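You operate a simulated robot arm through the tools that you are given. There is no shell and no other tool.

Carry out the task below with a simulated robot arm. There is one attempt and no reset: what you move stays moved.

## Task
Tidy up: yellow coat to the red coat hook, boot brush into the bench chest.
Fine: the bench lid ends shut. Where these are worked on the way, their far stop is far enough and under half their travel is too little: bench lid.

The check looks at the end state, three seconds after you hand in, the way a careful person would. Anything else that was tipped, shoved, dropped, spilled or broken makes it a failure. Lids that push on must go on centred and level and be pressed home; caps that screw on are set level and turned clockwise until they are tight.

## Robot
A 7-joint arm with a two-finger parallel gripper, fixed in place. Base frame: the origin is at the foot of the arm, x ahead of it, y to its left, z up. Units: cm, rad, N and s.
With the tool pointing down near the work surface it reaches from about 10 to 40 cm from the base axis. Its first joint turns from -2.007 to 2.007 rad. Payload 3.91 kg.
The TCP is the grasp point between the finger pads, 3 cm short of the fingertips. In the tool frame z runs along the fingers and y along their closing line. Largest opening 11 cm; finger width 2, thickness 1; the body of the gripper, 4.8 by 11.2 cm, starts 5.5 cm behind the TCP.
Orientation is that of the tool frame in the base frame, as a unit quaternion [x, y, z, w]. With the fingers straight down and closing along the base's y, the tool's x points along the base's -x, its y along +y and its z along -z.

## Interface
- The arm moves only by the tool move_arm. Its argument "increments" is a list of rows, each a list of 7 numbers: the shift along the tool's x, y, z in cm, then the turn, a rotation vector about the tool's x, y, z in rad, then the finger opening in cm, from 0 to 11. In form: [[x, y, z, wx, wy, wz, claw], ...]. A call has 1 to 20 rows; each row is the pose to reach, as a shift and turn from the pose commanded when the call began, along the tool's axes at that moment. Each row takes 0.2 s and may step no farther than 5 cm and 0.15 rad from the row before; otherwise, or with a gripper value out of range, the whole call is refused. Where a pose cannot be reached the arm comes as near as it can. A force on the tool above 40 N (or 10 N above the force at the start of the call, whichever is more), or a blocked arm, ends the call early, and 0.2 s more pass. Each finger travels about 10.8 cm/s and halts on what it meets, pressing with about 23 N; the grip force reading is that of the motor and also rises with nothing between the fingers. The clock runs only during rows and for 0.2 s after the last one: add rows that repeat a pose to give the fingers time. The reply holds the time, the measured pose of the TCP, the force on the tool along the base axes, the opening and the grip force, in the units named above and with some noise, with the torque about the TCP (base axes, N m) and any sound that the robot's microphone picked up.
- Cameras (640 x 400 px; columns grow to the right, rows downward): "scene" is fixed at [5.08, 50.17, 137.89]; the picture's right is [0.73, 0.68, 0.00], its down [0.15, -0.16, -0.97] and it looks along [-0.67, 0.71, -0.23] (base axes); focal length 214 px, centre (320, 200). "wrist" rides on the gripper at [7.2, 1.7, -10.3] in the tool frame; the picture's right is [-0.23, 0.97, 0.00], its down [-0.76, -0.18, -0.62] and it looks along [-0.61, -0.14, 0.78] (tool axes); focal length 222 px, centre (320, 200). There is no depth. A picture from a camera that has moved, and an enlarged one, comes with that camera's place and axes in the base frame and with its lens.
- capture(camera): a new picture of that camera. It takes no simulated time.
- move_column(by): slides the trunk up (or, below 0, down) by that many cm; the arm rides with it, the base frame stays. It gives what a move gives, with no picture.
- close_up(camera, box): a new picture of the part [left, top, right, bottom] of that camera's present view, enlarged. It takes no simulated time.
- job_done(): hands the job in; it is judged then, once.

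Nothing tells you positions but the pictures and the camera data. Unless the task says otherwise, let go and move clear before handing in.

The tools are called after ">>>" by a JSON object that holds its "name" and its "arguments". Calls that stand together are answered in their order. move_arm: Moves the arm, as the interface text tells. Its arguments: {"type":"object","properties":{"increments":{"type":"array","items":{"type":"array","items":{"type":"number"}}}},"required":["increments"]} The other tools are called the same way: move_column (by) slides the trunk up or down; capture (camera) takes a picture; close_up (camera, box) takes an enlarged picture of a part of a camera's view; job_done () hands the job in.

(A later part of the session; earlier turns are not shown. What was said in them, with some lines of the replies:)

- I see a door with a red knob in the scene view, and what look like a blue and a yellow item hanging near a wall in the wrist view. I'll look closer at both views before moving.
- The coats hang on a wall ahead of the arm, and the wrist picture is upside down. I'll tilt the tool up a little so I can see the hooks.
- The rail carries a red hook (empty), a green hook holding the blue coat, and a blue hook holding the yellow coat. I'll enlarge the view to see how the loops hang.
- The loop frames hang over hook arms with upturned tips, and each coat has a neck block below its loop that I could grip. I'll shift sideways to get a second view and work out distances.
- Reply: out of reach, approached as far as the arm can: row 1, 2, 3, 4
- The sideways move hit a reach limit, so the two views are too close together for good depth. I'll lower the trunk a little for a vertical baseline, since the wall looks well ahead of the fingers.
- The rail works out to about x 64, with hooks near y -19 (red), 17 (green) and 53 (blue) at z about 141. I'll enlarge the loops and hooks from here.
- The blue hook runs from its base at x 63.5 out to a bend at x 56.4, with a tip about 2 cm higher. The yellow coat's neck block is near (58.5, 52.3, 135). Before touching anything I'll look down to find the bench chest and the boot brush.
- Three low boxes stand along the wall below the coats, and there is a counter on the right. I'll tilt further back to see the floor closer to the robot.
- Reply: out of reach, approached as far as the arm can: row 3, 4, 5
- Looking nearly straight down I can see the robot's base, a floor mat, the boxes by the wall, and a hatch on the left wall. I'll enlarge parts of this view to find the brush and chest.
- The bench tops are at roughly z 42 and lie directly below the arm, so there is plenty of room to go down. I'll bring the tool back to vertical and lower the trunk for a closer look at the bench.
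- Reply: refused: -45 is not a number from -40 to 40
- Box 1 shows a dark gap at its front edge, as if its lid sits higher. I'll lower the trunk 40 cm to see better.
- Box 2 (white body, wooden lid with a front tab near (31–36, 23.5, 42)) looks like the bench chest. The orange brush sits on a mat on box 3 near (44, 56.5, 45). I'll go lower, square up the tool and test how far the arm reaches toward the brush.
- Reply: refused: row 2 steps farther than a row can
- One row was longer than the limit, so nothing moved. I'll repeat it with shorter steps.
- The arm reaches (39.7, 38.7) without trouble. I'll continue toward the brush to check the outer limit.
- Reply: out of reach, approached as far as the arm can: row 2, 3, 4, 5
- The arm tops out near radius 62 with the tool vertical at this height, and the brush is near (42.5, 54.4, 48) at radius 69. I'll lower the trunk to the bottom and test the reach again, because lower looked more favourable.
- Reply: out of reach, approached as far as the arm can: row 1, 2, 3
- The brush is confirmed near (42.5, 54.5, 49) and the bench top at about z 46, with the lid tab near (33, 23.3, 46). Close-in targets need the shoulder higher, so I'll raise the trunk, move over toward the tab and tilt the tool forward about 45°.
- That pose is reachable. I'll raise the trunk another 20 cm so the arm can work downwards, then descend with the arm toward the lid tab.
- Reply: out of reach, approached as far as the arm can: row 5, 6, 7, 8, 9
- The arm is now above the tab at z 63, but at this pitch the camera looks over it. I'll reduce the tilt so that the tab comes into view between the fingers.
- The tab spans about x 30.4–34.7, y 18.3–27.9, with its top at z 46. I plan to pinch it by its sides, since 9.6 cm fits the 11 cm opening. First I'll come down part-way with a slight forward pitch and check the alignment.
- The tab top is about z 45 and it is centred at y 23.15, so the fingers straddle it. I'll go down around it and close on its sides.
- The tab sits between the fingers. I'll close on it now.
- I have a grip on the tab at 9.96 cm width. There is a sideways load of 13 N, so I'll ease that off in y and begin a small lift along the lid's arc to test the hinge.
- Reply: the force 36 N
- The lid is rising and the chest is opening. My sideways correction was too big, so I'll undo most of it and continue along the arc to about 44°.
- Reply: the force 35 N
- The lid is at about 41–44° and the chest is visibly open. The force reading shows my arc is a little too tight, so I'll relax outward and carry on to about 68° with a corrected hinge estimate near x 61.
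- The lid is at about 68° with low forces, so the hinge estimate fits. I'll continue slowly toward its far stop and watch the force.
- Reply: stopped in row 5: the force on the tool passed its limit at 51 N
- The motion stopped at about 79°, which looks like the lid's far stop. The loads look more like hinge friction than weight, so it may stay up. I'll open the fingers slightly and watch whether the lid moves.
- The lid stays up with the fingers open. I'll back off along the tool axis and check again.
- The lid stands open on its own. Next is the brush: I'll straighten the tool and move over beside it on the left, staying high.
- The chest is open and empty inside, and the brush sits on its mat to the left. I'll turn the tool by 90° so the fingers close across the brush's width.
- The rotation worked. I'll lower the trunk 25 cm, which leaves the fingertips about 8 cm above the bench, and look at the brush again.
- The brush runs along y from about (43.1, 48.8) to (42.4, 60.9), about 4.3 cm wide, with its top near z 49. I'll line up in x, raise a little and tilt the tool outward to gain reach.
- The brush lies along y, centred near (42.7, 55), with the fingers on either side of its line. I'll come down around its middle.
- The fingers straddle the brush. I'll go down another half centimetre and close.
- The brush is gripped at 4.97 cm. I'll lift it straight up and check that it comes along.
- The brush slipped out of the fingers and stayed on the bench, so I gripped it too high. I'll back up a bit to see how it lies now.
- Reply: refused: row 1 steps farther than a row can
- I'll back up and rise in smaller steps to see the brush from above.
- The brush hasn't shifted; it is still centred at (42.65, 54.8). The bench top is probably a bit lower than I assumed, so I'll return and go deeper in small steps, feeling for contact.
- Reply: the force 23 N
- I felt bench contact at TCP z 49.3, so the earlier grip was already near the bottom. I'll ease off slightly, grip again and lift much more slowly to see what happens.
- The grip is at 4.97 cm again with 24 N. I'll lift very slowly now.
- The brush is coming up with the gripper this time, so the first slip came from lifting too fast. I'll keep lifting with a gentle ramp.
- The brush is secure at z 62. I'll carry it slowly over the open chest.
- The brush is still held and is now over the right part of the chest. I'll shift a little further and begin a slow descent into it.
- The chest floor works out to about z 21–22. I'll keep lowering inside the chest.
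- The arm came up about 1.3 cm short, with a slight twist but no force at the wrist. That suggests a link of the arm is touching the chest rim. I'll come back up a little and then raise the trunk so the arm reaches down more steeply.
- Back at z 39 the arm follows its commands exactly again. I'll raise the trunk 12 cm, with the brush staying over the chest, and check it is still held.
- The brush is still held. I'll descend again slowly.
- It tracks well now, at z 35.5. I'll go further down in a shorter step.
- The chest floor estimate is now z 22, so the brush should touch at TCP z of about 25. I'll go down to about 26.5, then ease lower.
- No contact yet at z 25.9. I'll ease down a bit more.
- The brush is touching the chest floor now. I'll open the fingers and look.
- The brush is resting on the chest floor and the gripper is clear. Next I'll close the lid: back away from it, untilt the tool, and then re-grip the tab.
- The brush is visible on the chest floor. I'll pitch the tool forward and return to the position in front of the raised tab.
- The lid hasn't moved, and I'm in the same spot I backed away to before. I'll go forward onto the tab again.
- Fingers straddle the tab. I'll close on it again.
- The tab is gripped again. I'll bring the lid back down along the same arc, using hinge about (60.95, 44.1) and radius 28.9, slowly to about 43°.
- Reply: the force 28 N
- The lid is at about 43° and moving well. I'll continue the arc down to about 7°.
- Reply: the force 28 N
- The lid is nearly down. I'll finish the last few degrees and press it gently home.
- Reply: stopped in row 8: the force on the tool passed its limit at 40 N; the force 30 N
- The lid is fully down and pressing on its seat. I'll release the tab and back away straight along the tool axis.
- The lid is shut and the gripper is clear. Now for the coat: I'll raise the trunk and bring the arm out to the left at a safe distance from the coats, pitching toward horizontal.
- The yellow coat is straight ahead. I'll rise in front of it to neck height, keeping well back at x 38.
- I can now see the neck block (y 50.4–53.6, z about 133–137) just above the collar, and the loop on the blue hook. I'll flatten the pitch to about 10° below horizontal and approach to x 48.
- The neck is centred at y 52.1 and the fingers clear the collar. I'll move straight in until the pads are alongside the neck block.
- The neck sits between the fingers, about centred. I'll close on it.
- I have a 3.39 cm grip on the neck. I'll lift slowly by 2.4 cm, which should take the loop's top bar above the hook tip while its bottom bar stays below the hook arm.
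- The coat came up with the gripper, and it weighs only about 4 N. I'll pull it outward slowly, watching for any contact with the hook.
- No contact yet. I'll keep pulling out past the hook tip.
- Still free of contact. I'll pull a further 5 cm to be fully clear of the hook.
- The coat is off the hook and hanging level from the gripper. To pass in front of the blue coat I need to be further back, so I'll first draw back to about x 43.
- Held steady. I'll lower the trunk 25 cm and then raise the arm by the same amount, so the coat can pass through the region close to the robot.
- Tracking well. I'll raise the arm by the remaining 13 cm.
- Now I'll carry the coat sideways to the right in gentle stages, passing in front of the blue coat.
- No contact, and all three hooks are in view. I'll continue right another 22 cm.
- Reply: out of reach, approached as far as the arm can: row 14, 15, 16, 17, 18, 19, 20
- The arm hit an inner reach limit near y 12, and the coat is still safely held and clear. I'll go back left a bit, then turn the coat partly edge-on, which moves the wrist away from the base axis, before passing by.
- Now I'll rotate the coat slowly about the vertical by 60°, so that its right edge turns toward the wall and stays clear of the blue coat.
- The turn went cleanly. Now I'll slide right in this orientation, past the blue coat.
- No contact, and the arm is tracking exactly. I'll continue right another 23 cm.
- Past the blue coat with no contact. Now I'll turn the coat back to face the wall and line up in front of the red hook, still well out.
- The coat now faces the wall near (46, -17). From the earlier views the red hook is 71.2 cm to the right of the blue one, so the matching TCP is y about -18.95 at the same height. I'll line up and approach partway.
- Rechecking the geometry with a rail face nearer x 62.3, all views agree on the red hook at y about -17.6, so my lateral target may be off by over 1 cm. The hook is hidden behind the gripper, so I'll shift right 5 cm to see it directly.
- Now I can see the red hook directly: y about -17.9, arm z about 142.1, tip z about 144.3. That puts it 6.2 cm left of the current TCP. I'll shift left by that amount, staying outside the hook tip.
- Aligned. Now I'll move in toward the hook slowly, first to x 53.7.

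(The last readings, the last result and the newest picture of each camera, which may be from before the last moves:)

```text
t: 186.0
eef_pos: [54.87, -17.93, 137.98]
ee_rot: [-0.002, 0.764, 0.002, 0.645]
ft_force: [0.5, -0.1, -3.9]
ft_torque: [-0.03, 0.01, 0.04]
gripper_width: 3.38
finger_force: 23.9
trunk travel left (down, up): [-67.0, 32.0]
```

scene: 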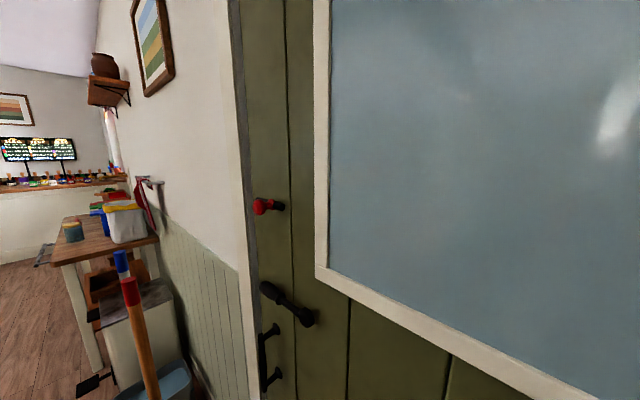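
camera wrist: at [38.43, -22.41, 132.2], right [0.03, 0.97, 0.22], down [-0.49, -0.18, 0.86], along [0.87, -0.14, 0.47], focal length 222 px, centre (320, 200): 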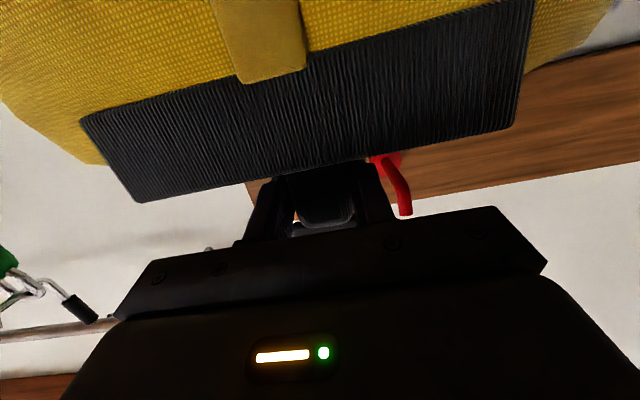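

No contact at the tip so far. I'll continue inward a little at a time.

>>> {"name": "move_arm", "arguments": {"increments": [[-0.02, 0, 0.1, 0, 0, 0, 0], [-0.05, 0, 0.3, 0, 0, 0, 0], [-0.1, 0, 0.6, 0, 0, 0, 0], [-0.15, 0, 0.9, 0, 0, 0, 0], [-0.18, 0, 1.09, 0, 0, 0, 0], [-0.18, 0, 1.09, 0, 0, 0, 0]]}}

>>> {"name": "move_arm", "arguments": {"increments": [[-0.02, 0, 0.1, 0, 0, 0, 0], [-0.05, 0, 0.3, 0, 0, 0, 0], [-0.1, 0, 0.6, 0, 0, 0, 0], [-0.15, 0, 0.9, 0, 0, 0, 0], [-0.18, 0, 1.09, 0, 0, 0, 0], [-0.18, 0, 1.09, 0, 0, 0, 0]]}}

```text
t: 187.4
eef_pos: [56.04, -17.82, 137.82]
ee_rot: [-0.002, 0.764, 0.002, 0.645]
ft_force: [-0.5, 0.0, -4.1]
ft_torque: [0.06, -0.02, 0.01]
gripper_width: 3.38
finger_force: 22.8
trunk travel left (down, up): [-67.0, 32.0]
```

```text
t: 188.8
eef_pos: [57.1, -17.82, 137.9]
ee_rot: [-0.002, 0.764, 0.001, 0.645]
ft_force: [-0.1, 1.3, -3.3]
ft_torque: [0.01, 0.06, -0.05]
gripper_width: 3.38
finger_force: 23.1
trunk travel left (down, up): [-67.0, 32.0]
```

Free movement so far. I'll go in the last centimetre.

>>> {"name": "move_arm", "arguments": {"increments": [[-0.02, 0, 0.1, 0, 0, 0, 0], [-0.05, 0, 0.3, 0, 0, 0, 0], [-0.1, 0, 0.6, 0, 0, 0, 0], [-0.15, 0, 0.9, 0, 0, 0, 0], [-0.17, 0, 1.0, 0, 0, 0, 0], [-0.17, 0, 1.0, 0, 0, 0, 0]]}}

>>> {"name": "capture", "arguments": {"camera": "wrist"}}

```text
t: 190.2
eef_pos: [58.01, -17.94, 137.86]
ee_rot: [-0.002, 0.764, 0.002, 0.645]
ft_force: [0.4, 0.5, -3.7]
ft_torque: [-0.01, 0.01, -0.03]
gripper_width: 3.39
finger_force: 23.0
trunk travel left (down, up): [-67.0, 32.0]
```

```text
taken
camera wrist: at [46.62, -16.22, 132.26], right [0.03, 0.97, 0.22], down [-0.49, -0.18, 0.86], along [0.87, -0.14, 0.47], focal length 222 px, centre (320, 200)
```

wrist: 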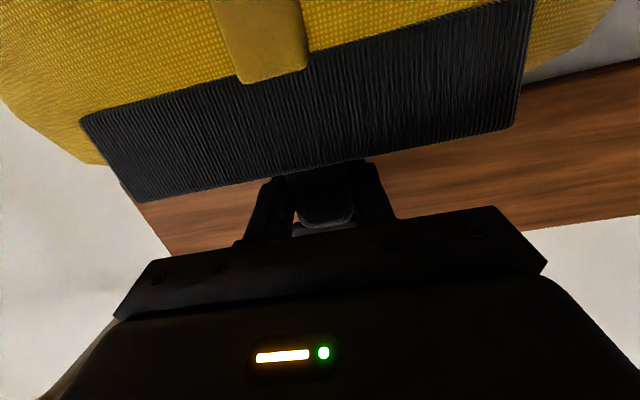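

Now I'll lower slowly and watch for the coat's weight (about 4 N) to transfer onto the hook.

>>> {"name": "move_arm", "arguments": {"increments": [[0.1, 0, 0.02, 0, 0, 0, 0], [0.3, 0, 0.05, 0, 0, 0, 0], [0.6, 0, 0.1, 0, 0, 0, 0], [0.99, 0, 0.17, 0, 0, 0, 0], [1.28, 0, 0.22, 0, 0, 0, 0], [1.48, 0, 0.25, 0, 0, 0, 0], [1.48, 0, 0.25, 0, 0, 0, 0]]}}

>>> {"name": "move_arm", "arguments": {"increments": [[0.1, 0, 0.02, 0, 0, 0, 0], [0.25, 0, 0.04, 0, 0, 0, 0], [0.4, 0, 0.07, 0, 0, 0, 0], [0.4, 0, 0.07, 0, 0, 0, 0]]}}

```text
t: 191.8
eef_pos: [58.05, -17.75, 136.36]
ee_rot: [-0.002, 0.764, 0.002, 0.645]
ft_force: [0.6, 0.3, -4.3]
ft_torque: [0.03, -0.01, 0.0]
gripper_width: 3.37
finger_force: 23.4
trunk travel left (down, up): [-67.0, 32.0]
```

```text
t: 192.8
eef_pos: [58.05, -17.83, 135.88]
ee_rot: [-0.001, 0.764, 0.001, 0.646]
ft_force: [0.5, -0.2, -4.0]
ft_torque: [-0.02, 0.02, -0.02]
gripper_width: 3.37
finger_force: 23.1
trunk travel left (down, up): [-67.0, 32.0]
```

Not resting yet at z 135.9; on the blue hook it hung at about 135.4. I'll continue in small steps.

>>> {"name": "move_arm", "arguments": {"increments": [[0.1, 0, 0.02, 0, 0, 0, 0], [0.2, 0, 0.03, 0, 0, 0, 0], [0.3, 0, 0.05, 0, 0, 0, 0], [0.3, 0, 0.05, 0, 0, 0, 0]]}}

>>> {"name": "move_arm", "arguments": {"increments": [[0.05, 0, 0.01, 0, 0, 0, 0], [0.12, 0, 0.02, 0, 0, 0, 0], [0.2, 0, 0.03, 0, 0, 0, 0], [0.2, 0, 0.03, 0, 0, 0, 0]]}}

```text
t: 193.8
eef_pos: [57.99, -17.94, 135.6]
ee_rot: [-0.001, 0.763, 0.0, 0.646]
ft_force: [0.2, 0.4, -2.8]
ft_torque: [0.02, 0.0, -0.06]
gripper_width: 3.42
finger_force: 23.2
trunk travel left (down, up): [-67.0, 32.0]
```

```text
t: 194.8
eef_pos: [57.91, -17.79, 135.36]
ee_rot: [-0.001, 0.764, 0.001, 0.646]
ft_force: [-0.7, 0.1, -3.7]
ft_torque: [0.0, 0.05, 0.04]
gripper_width: 3.42
finger_force: 23.2
trunk travel left (down, up): [-67.0, 32.0]
```

Still carrying the weight at z 135.4. I'll lower a bit more.

>>> {"name": "move_arm", "arguments": {"increments": [[0.05, 0, 0.01, 0, 0, 0, 0], [0.12, 0, 0.02, 0, 0, 0, 0], [0.2, 0, 0.03, 0, 0, 0, 0], [0.2, 0, 0.03, 0, 0, 0, 0]]}}

>>> {"name": "move_arm", "arguments": {"increments": [[0.05, 0, 0.01, 0, 0, 0, 0], [0.12, 0, 0.02, 0, 0, 0, 0], [0.2, 0, 0.03, 0, 0, 0, 0], [0.2, 0, 0.03, 0, 0, 0, 0]]}}

>>> {"name": "close_up", "arguments": {"camera": "wrist", "box": [180, 80, 480, 280]}}

```text
t: 195.8
eef_pos: [58.08, -17.99, 135.39]
ee_rot: [-0.001, 0.764, 0.001, 0.646]
ft_force: [0.2, -0.4, -3.2]
ft_torque: [0.0, -0.02, 0.03]
gripper_width: 3.39
finger_force: 22.9
trunk travel left (down, up): [-67.0, 32.0]
```

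```text
t: 196.8
eef_pos: [58.1, -17.88, 135.27]
ee_rot: [-0.002, 0.763, 0.002, 0.646]
ft_force: [4.5, -4.1, 7.9]
ft_torque: [0.29, 0.33, -0.03]
gripper_width: 3.41
finger_force: 23.0
trunk travel left (down, up): [-67.0, 32.0]
```

```text
2.00 times, centred on (330, 180) of wrist
camera zoom: at [46.66, -16.16, 129.64], right [0.03, 0.97, 0.22], down [-0.49, -0.18, 0.85], along [0.87, -0.14, 0.47], focal length 444 px, centre (300, 240)
```

zoom: 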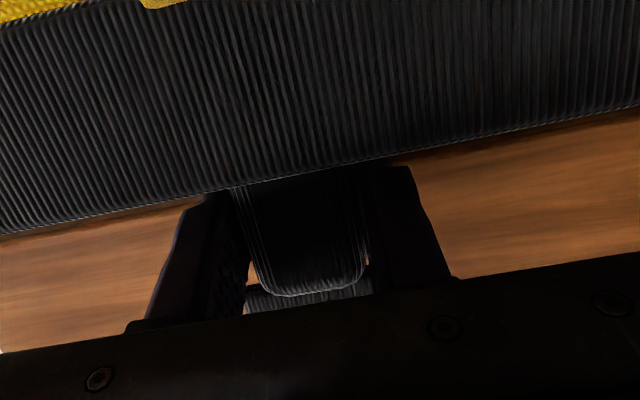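

The load has shifted, reading +7.9 N at the same height as on the blue hook, so the loop is resting on the red hook. I'll ease up slightly and open the fingers gently.

>>> {"name": "move_arm", "arguments": {"increments": [[-0.05, 0, -0.01, 0, 0, 0, 0], [-0.05, 0, -0.01, 0, 0, 0, 3], [-0.05, 0, -0.01, 0, 0, 0, 3.8], [-0.05, 0, -0.01, 0, 0, 0, 4.4], [-0.05, 0, -0.01, 0, 0, 0, 5.2], [-0.05, 0, -0.01, 0, 0, 0, 6.2], [-0.05, 0, -0.01, 0, 0, 0, 7.2], [-0.05, 0, -0.01, 0, 0, 0, 8], [-0.05, 0, -0.01, 0, 0, 0, 8]]}}

>>> {"name": "capture", "arguments": {"camera": "wrist"}}

>>> {"name": "close_up", "arguments": {"camera": "wrist", "box": [180, 80, 480, 280]}}

```text
t: 198.8
eef_pos: [58.06, -17.74, 135.26]
ee_rot: [-0.001, 0.764, 0.001, 0.645]
ft_force: [-1.3, -0.4, 1.1]
ft_torque: [0.01, -0.02, 0.01]
gripper_width: 8.02
finger_force: 0.1
trunk travel left (down, up): [-67.0, 32.0]
```

```text
taken
camera wrist: at [46.59, -16.1, 129.63], right [0.03, 0.97, 0.22], down [-0.49, -0.18, 0.86], along [0.87, -0.14, 0.47], focal length 222 px, centre (320, 200)
```

wrist: 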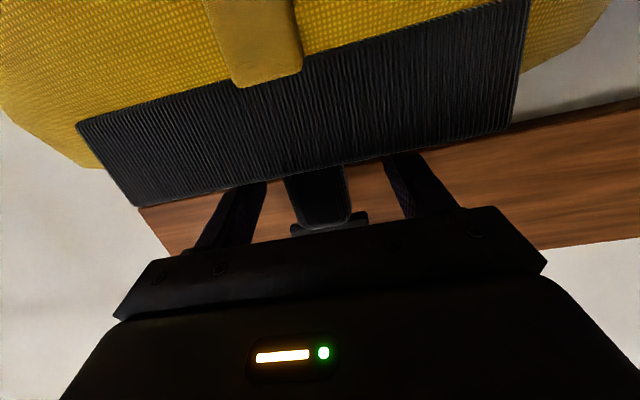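

```text
2.00 times, centred on (330, 180) of wrist
camera zoom: at [46.59, -16.1, 129.63], right [0.03, 0.97, 0.22], down [-0.49, -0.18, 0.86], along [0.87, -0.14, 0.47], focal length 444 px, centre (300, 240)
```

zoom: 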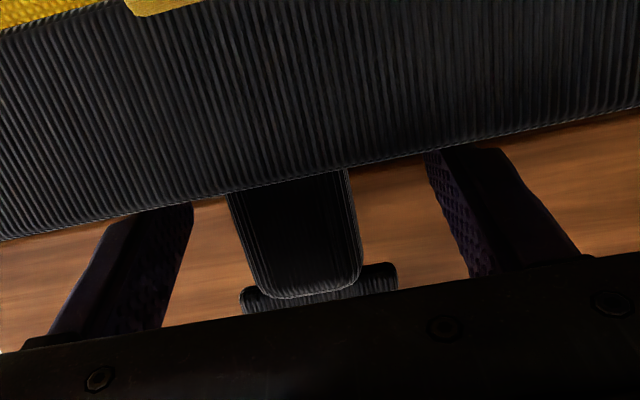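

The coat stays up on the hook after release. I'll back straight out along x.

>>> {"name": "move_arm", "arguments": {"increments": [[0.08, 0, -0.49, 0, 0, 0, 8], [0.25, 0, -1.48, 0, 0, 0, 8], [0.5, 0, -2.96, 0, 0, 0, 8], [0.83, 0, -4.93, 0, 0, 0, 8], [1.16, 0, -6.9, 0, 0, 0, 8], [1.5, 0, -8.87, 0, 0, 0, 8], [1.83, 0, -10.8, 0, 0, 0, 8], [1.83, 0, -10.8, 0, 0, 0, 8]]}}

>>> {"name": "capture", "arguments": {"camera": "wrist"}}

>>> {"name": "close_up", "arguments": {"camera": "wrist", "box": [180, 40, 480, 240]}}

```text
t: 200.6
eef_pos: [47.01, -17.68, 134.83]
ee_rot: [-0.002, 0.764, 0.001, 0.646]
ft_force: [-0.4, -0.5, -0.4]
ft_torque: [0.03, 0.01, 0.0]
gripper_width: 8.01
finger_force: 0.1
trunk travel left (down, up): [-67.0, 32.0]
```

```text
taken
camera wrist: at [35.59, -16.04, 129.26], right [0.03, 0.97, 0.22], down [-0.49, -0.18, 0.86], along [0.87, -0.14, 0.47], focal length 222 px, centre (320, 200)
```

wrist: 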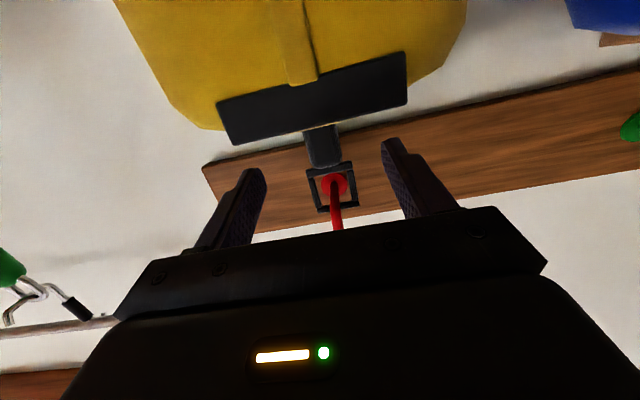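

```text
2.00 times, centred on (330, 140) of wrist
camera zoom: at [35.59, -16.04, 129.26], right [0.03, 0.97, 0.22], down [-0.49, -0.18, 0.86], along [0.87, -0.14, 0.47], focal length 444 px, centre (300, 320)
```

zoom: 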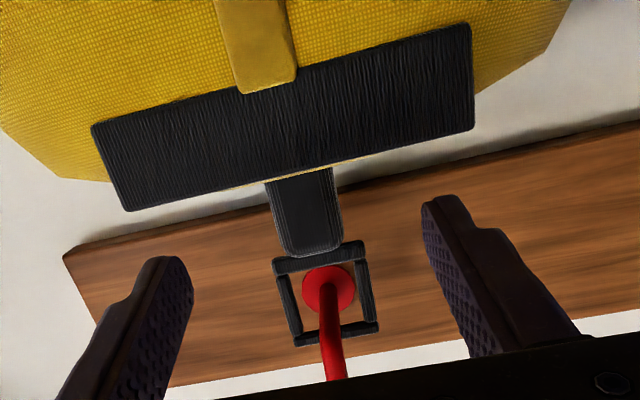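

The loop is hanging squarely over the red hook. I'll back off further and pitch down to check the chest lid and the blue coat.

>>> {"name": "move_arm", "arguments": {"increments": [[0.33, 0, -2, 0, 0, 0, 8], [0.83, -1, -4.9, 0, 0.1, 0, 8], [0.83, -2, -4.9, 0, 0.2, 0, 8], [0.83, -3, -4.9, 0, 0.3, 0, 8], [0.83, -4, -4.9, 0, 0.4, 0, 8], [0.83, -5, -4.9, 0, 0.5, 0, 8], [0.83, -6, -4.9, 0, 0.6, 0, 8], [0.83, -7, -4.9, 0, 0.7, 0, 8], [0.83, -7, -4.9, 0, 0.7, 0, 8]]}}

>>> {"name": "capture", "arguments": {"camera": "wrist"}}

```text
t: 202.6
eef_pos: [42.25, -24.88, 135.19]
ee_rot: [-0.001, 0.939, 0.001, 0.345]
ft_force: [0.5, -0.7, 0.3]
ft_torque: [-0.02, 0.0, -0.04]
gripper_width: 7.99
finger_force: 0.0
trunk travel left (down, up): [-67.0, 32.0]
```

```text
taken
camera wrist: at [29.95, -23.2, 138.22], right [0.17, 0.97, 0.15], down [0.18, -0.18, 0.97], along [0.97, -0.14, -0.21], focal length 222 px, centre (320, 200)
```

wrist: 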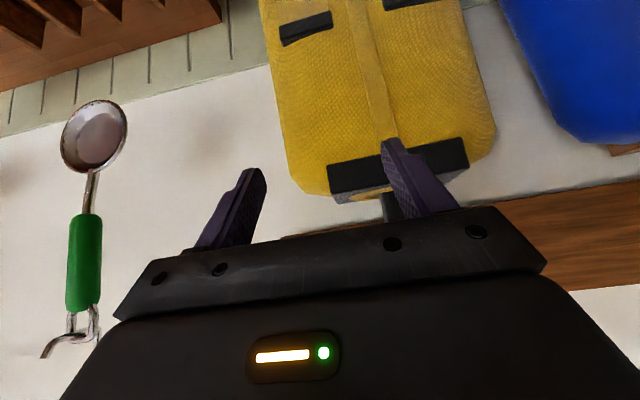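

Both coats hang properly. I'll tip the view further down to check the bench.

>>> {"name": "move_arm", "arguments": {"increments": [[0, 1, 0, 0, 0.14, 0, 8], [0, 2, 0, 0, 0.28, 0, 8], [0, 3, 0, 0, 0.42, 0, 8], [0, 4, 0, 0, 0.56, 0, 8], [0, 5, 0, 0, 0.7, 0, 8], [0, 5, 0, 0, 0.7, 0, 8]]}}

>>> {"name": "capture", "arguments": {"camera": "wrist"}}

```text
t: 204.0
eef_pos: [42.29, -19.92, 135.2]
ee_rot: [-0.002, 1.0, -0.001, 0.001]
ft_force: [-0.2, -0.1, -0.1]
ft_torque: [0.01, -0.04, -0.02]
gripper_width: 8.0
finger_force: 0.3
out of reach, approached as far as the arm can: row 3
trunk travel left (down, up): [-67.0, 32.0]
```

```text
taken
camera wrist: at [34.87, -18.2, 145.43], right [0.22, 0.97, 0.0], down [0.76, -0.17, 0.62], along [0.61, -0.14, -0.78], focal length 222 px, centre (320, 200)
```

wrist: 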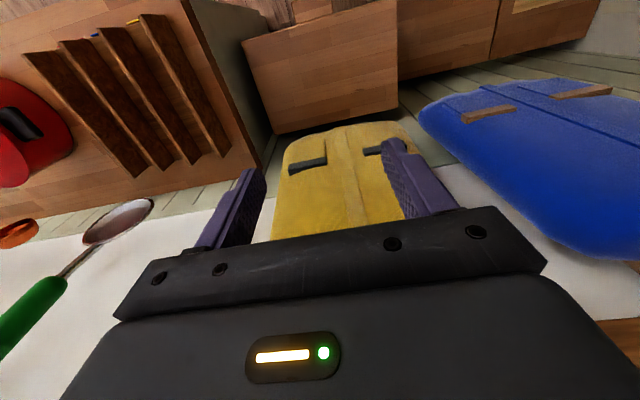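

All looks in order here. I'll move left to view the chest lid from above one last time.

>>> {"name": "move_arm", "arguments": {"increments": [[0.5, 4, 0, 0, 0, 0, 8], [1, 8, 0, 0, 0, 0, 8], [1.5, 12, 0, 0, 0, 0, 8], [2, 16, 0, 0, 0, 0, 8], [2.5, 20, 0, 0, 0, 0, 8], [3, 24, 0, 0, 0, 0, 8], [3.5, 28, 0, 0, 0, 0, 8], [4, 32, 0, 0, 0, 0, 8], [4.5, 36, 0, 0, 0, 0, 8], [5, 40, 0, 0, 0, 0, 8], [5, 40, 0, 0, 0, 0, 8]]}}

>>> {"name": "capture", "arguments": {"camera": "wrist"}}

>>> {"name": "close_up", "arguments": {"camera": "wrist", "box": [140, 0, 500, 180]}}

```text
t: 206.4
eef_pos: [37.03, 20.18, 135.12]
ee_rot: [-0.001, 1.0, 0.0, 0.002]
ft_force: [-0.7, -0.3, -0.2]
ft_torque: [0.0, 0.03, -0.01]
gripper_width: 7.99
finger_force: 0.0
trunk travel left (down, up): [-67.0, 32.0]
```

```text
taken
camera wrist: at [29.84, 21.74, 145.21], right [0.22, 0.97, 0.0], down [0.76, -0.18, 0.63], along [0.61, -0.14, -0.78], focal length 222 px, centre (320, 200)
```

wrist: 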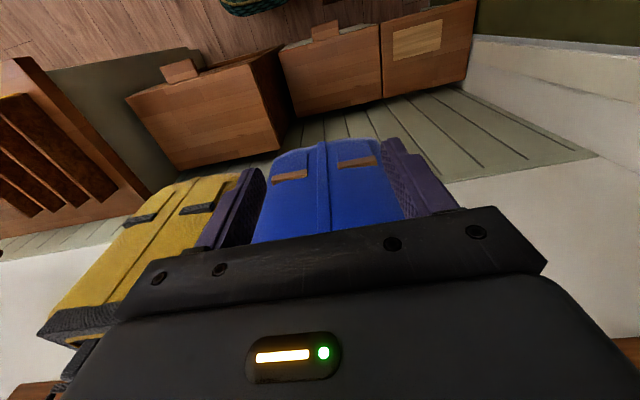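

```text
1.78 times, centred on (320, 90) of wrist
camera zoom: at [29.84, 21.74, 145.21], right [0.22, 0.97, 0.0], down [0.76, -0.18, 0.63], along [0.61, -0.14, -0.78], focal length 395 px, centre (320, 396)
```

zoom: 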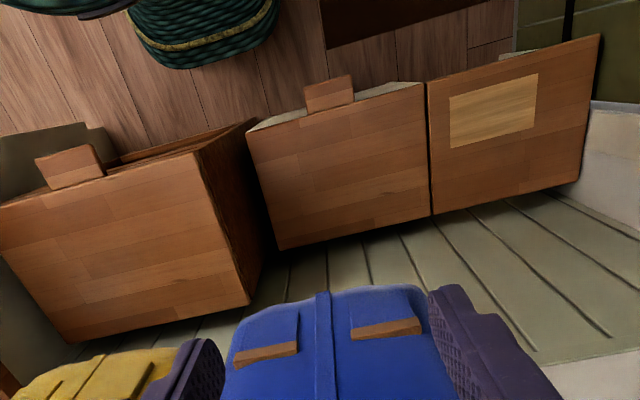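

The lid is shut and level with the bench, the brush is off its mat and inside the chest, and the yellow coat hangs on the red hook. The blue coat is untouched and the arm is clear, so I'm handing in.

>>> {"name": "job_done", "arguments": {}}

```text
The job is handed in.
```

The yellow coat now hangs on the red hook, and the boot brush is inside the bench chest with the lid shut. I handed the job in and have not seen a verdict.

- **Coat:** I moved it from the blue hook by its neck block, turning it partly edge-on to pass the blue coat. A close-up after I let go shows its loop over the red hook. The blue coat still hangs as it did.
- **Brush:** It slipped out of the fingers on the first lift, which was too fast, and stayed on its mat. The second, slower lift held, and I set it down on the chest floor.
- **Chest lid:** I opened it to its stop at about 79°, where it stayed up on its own. Afterwards I brought it back down and pressed it shut.

While I was lowering the brush, part of the arm probably touched the chest rim: it stopped about 1 cm short with no force at the gripper. I backed off and came down from a higher trunk position. I saw no damage or shift to the chest afterwards.
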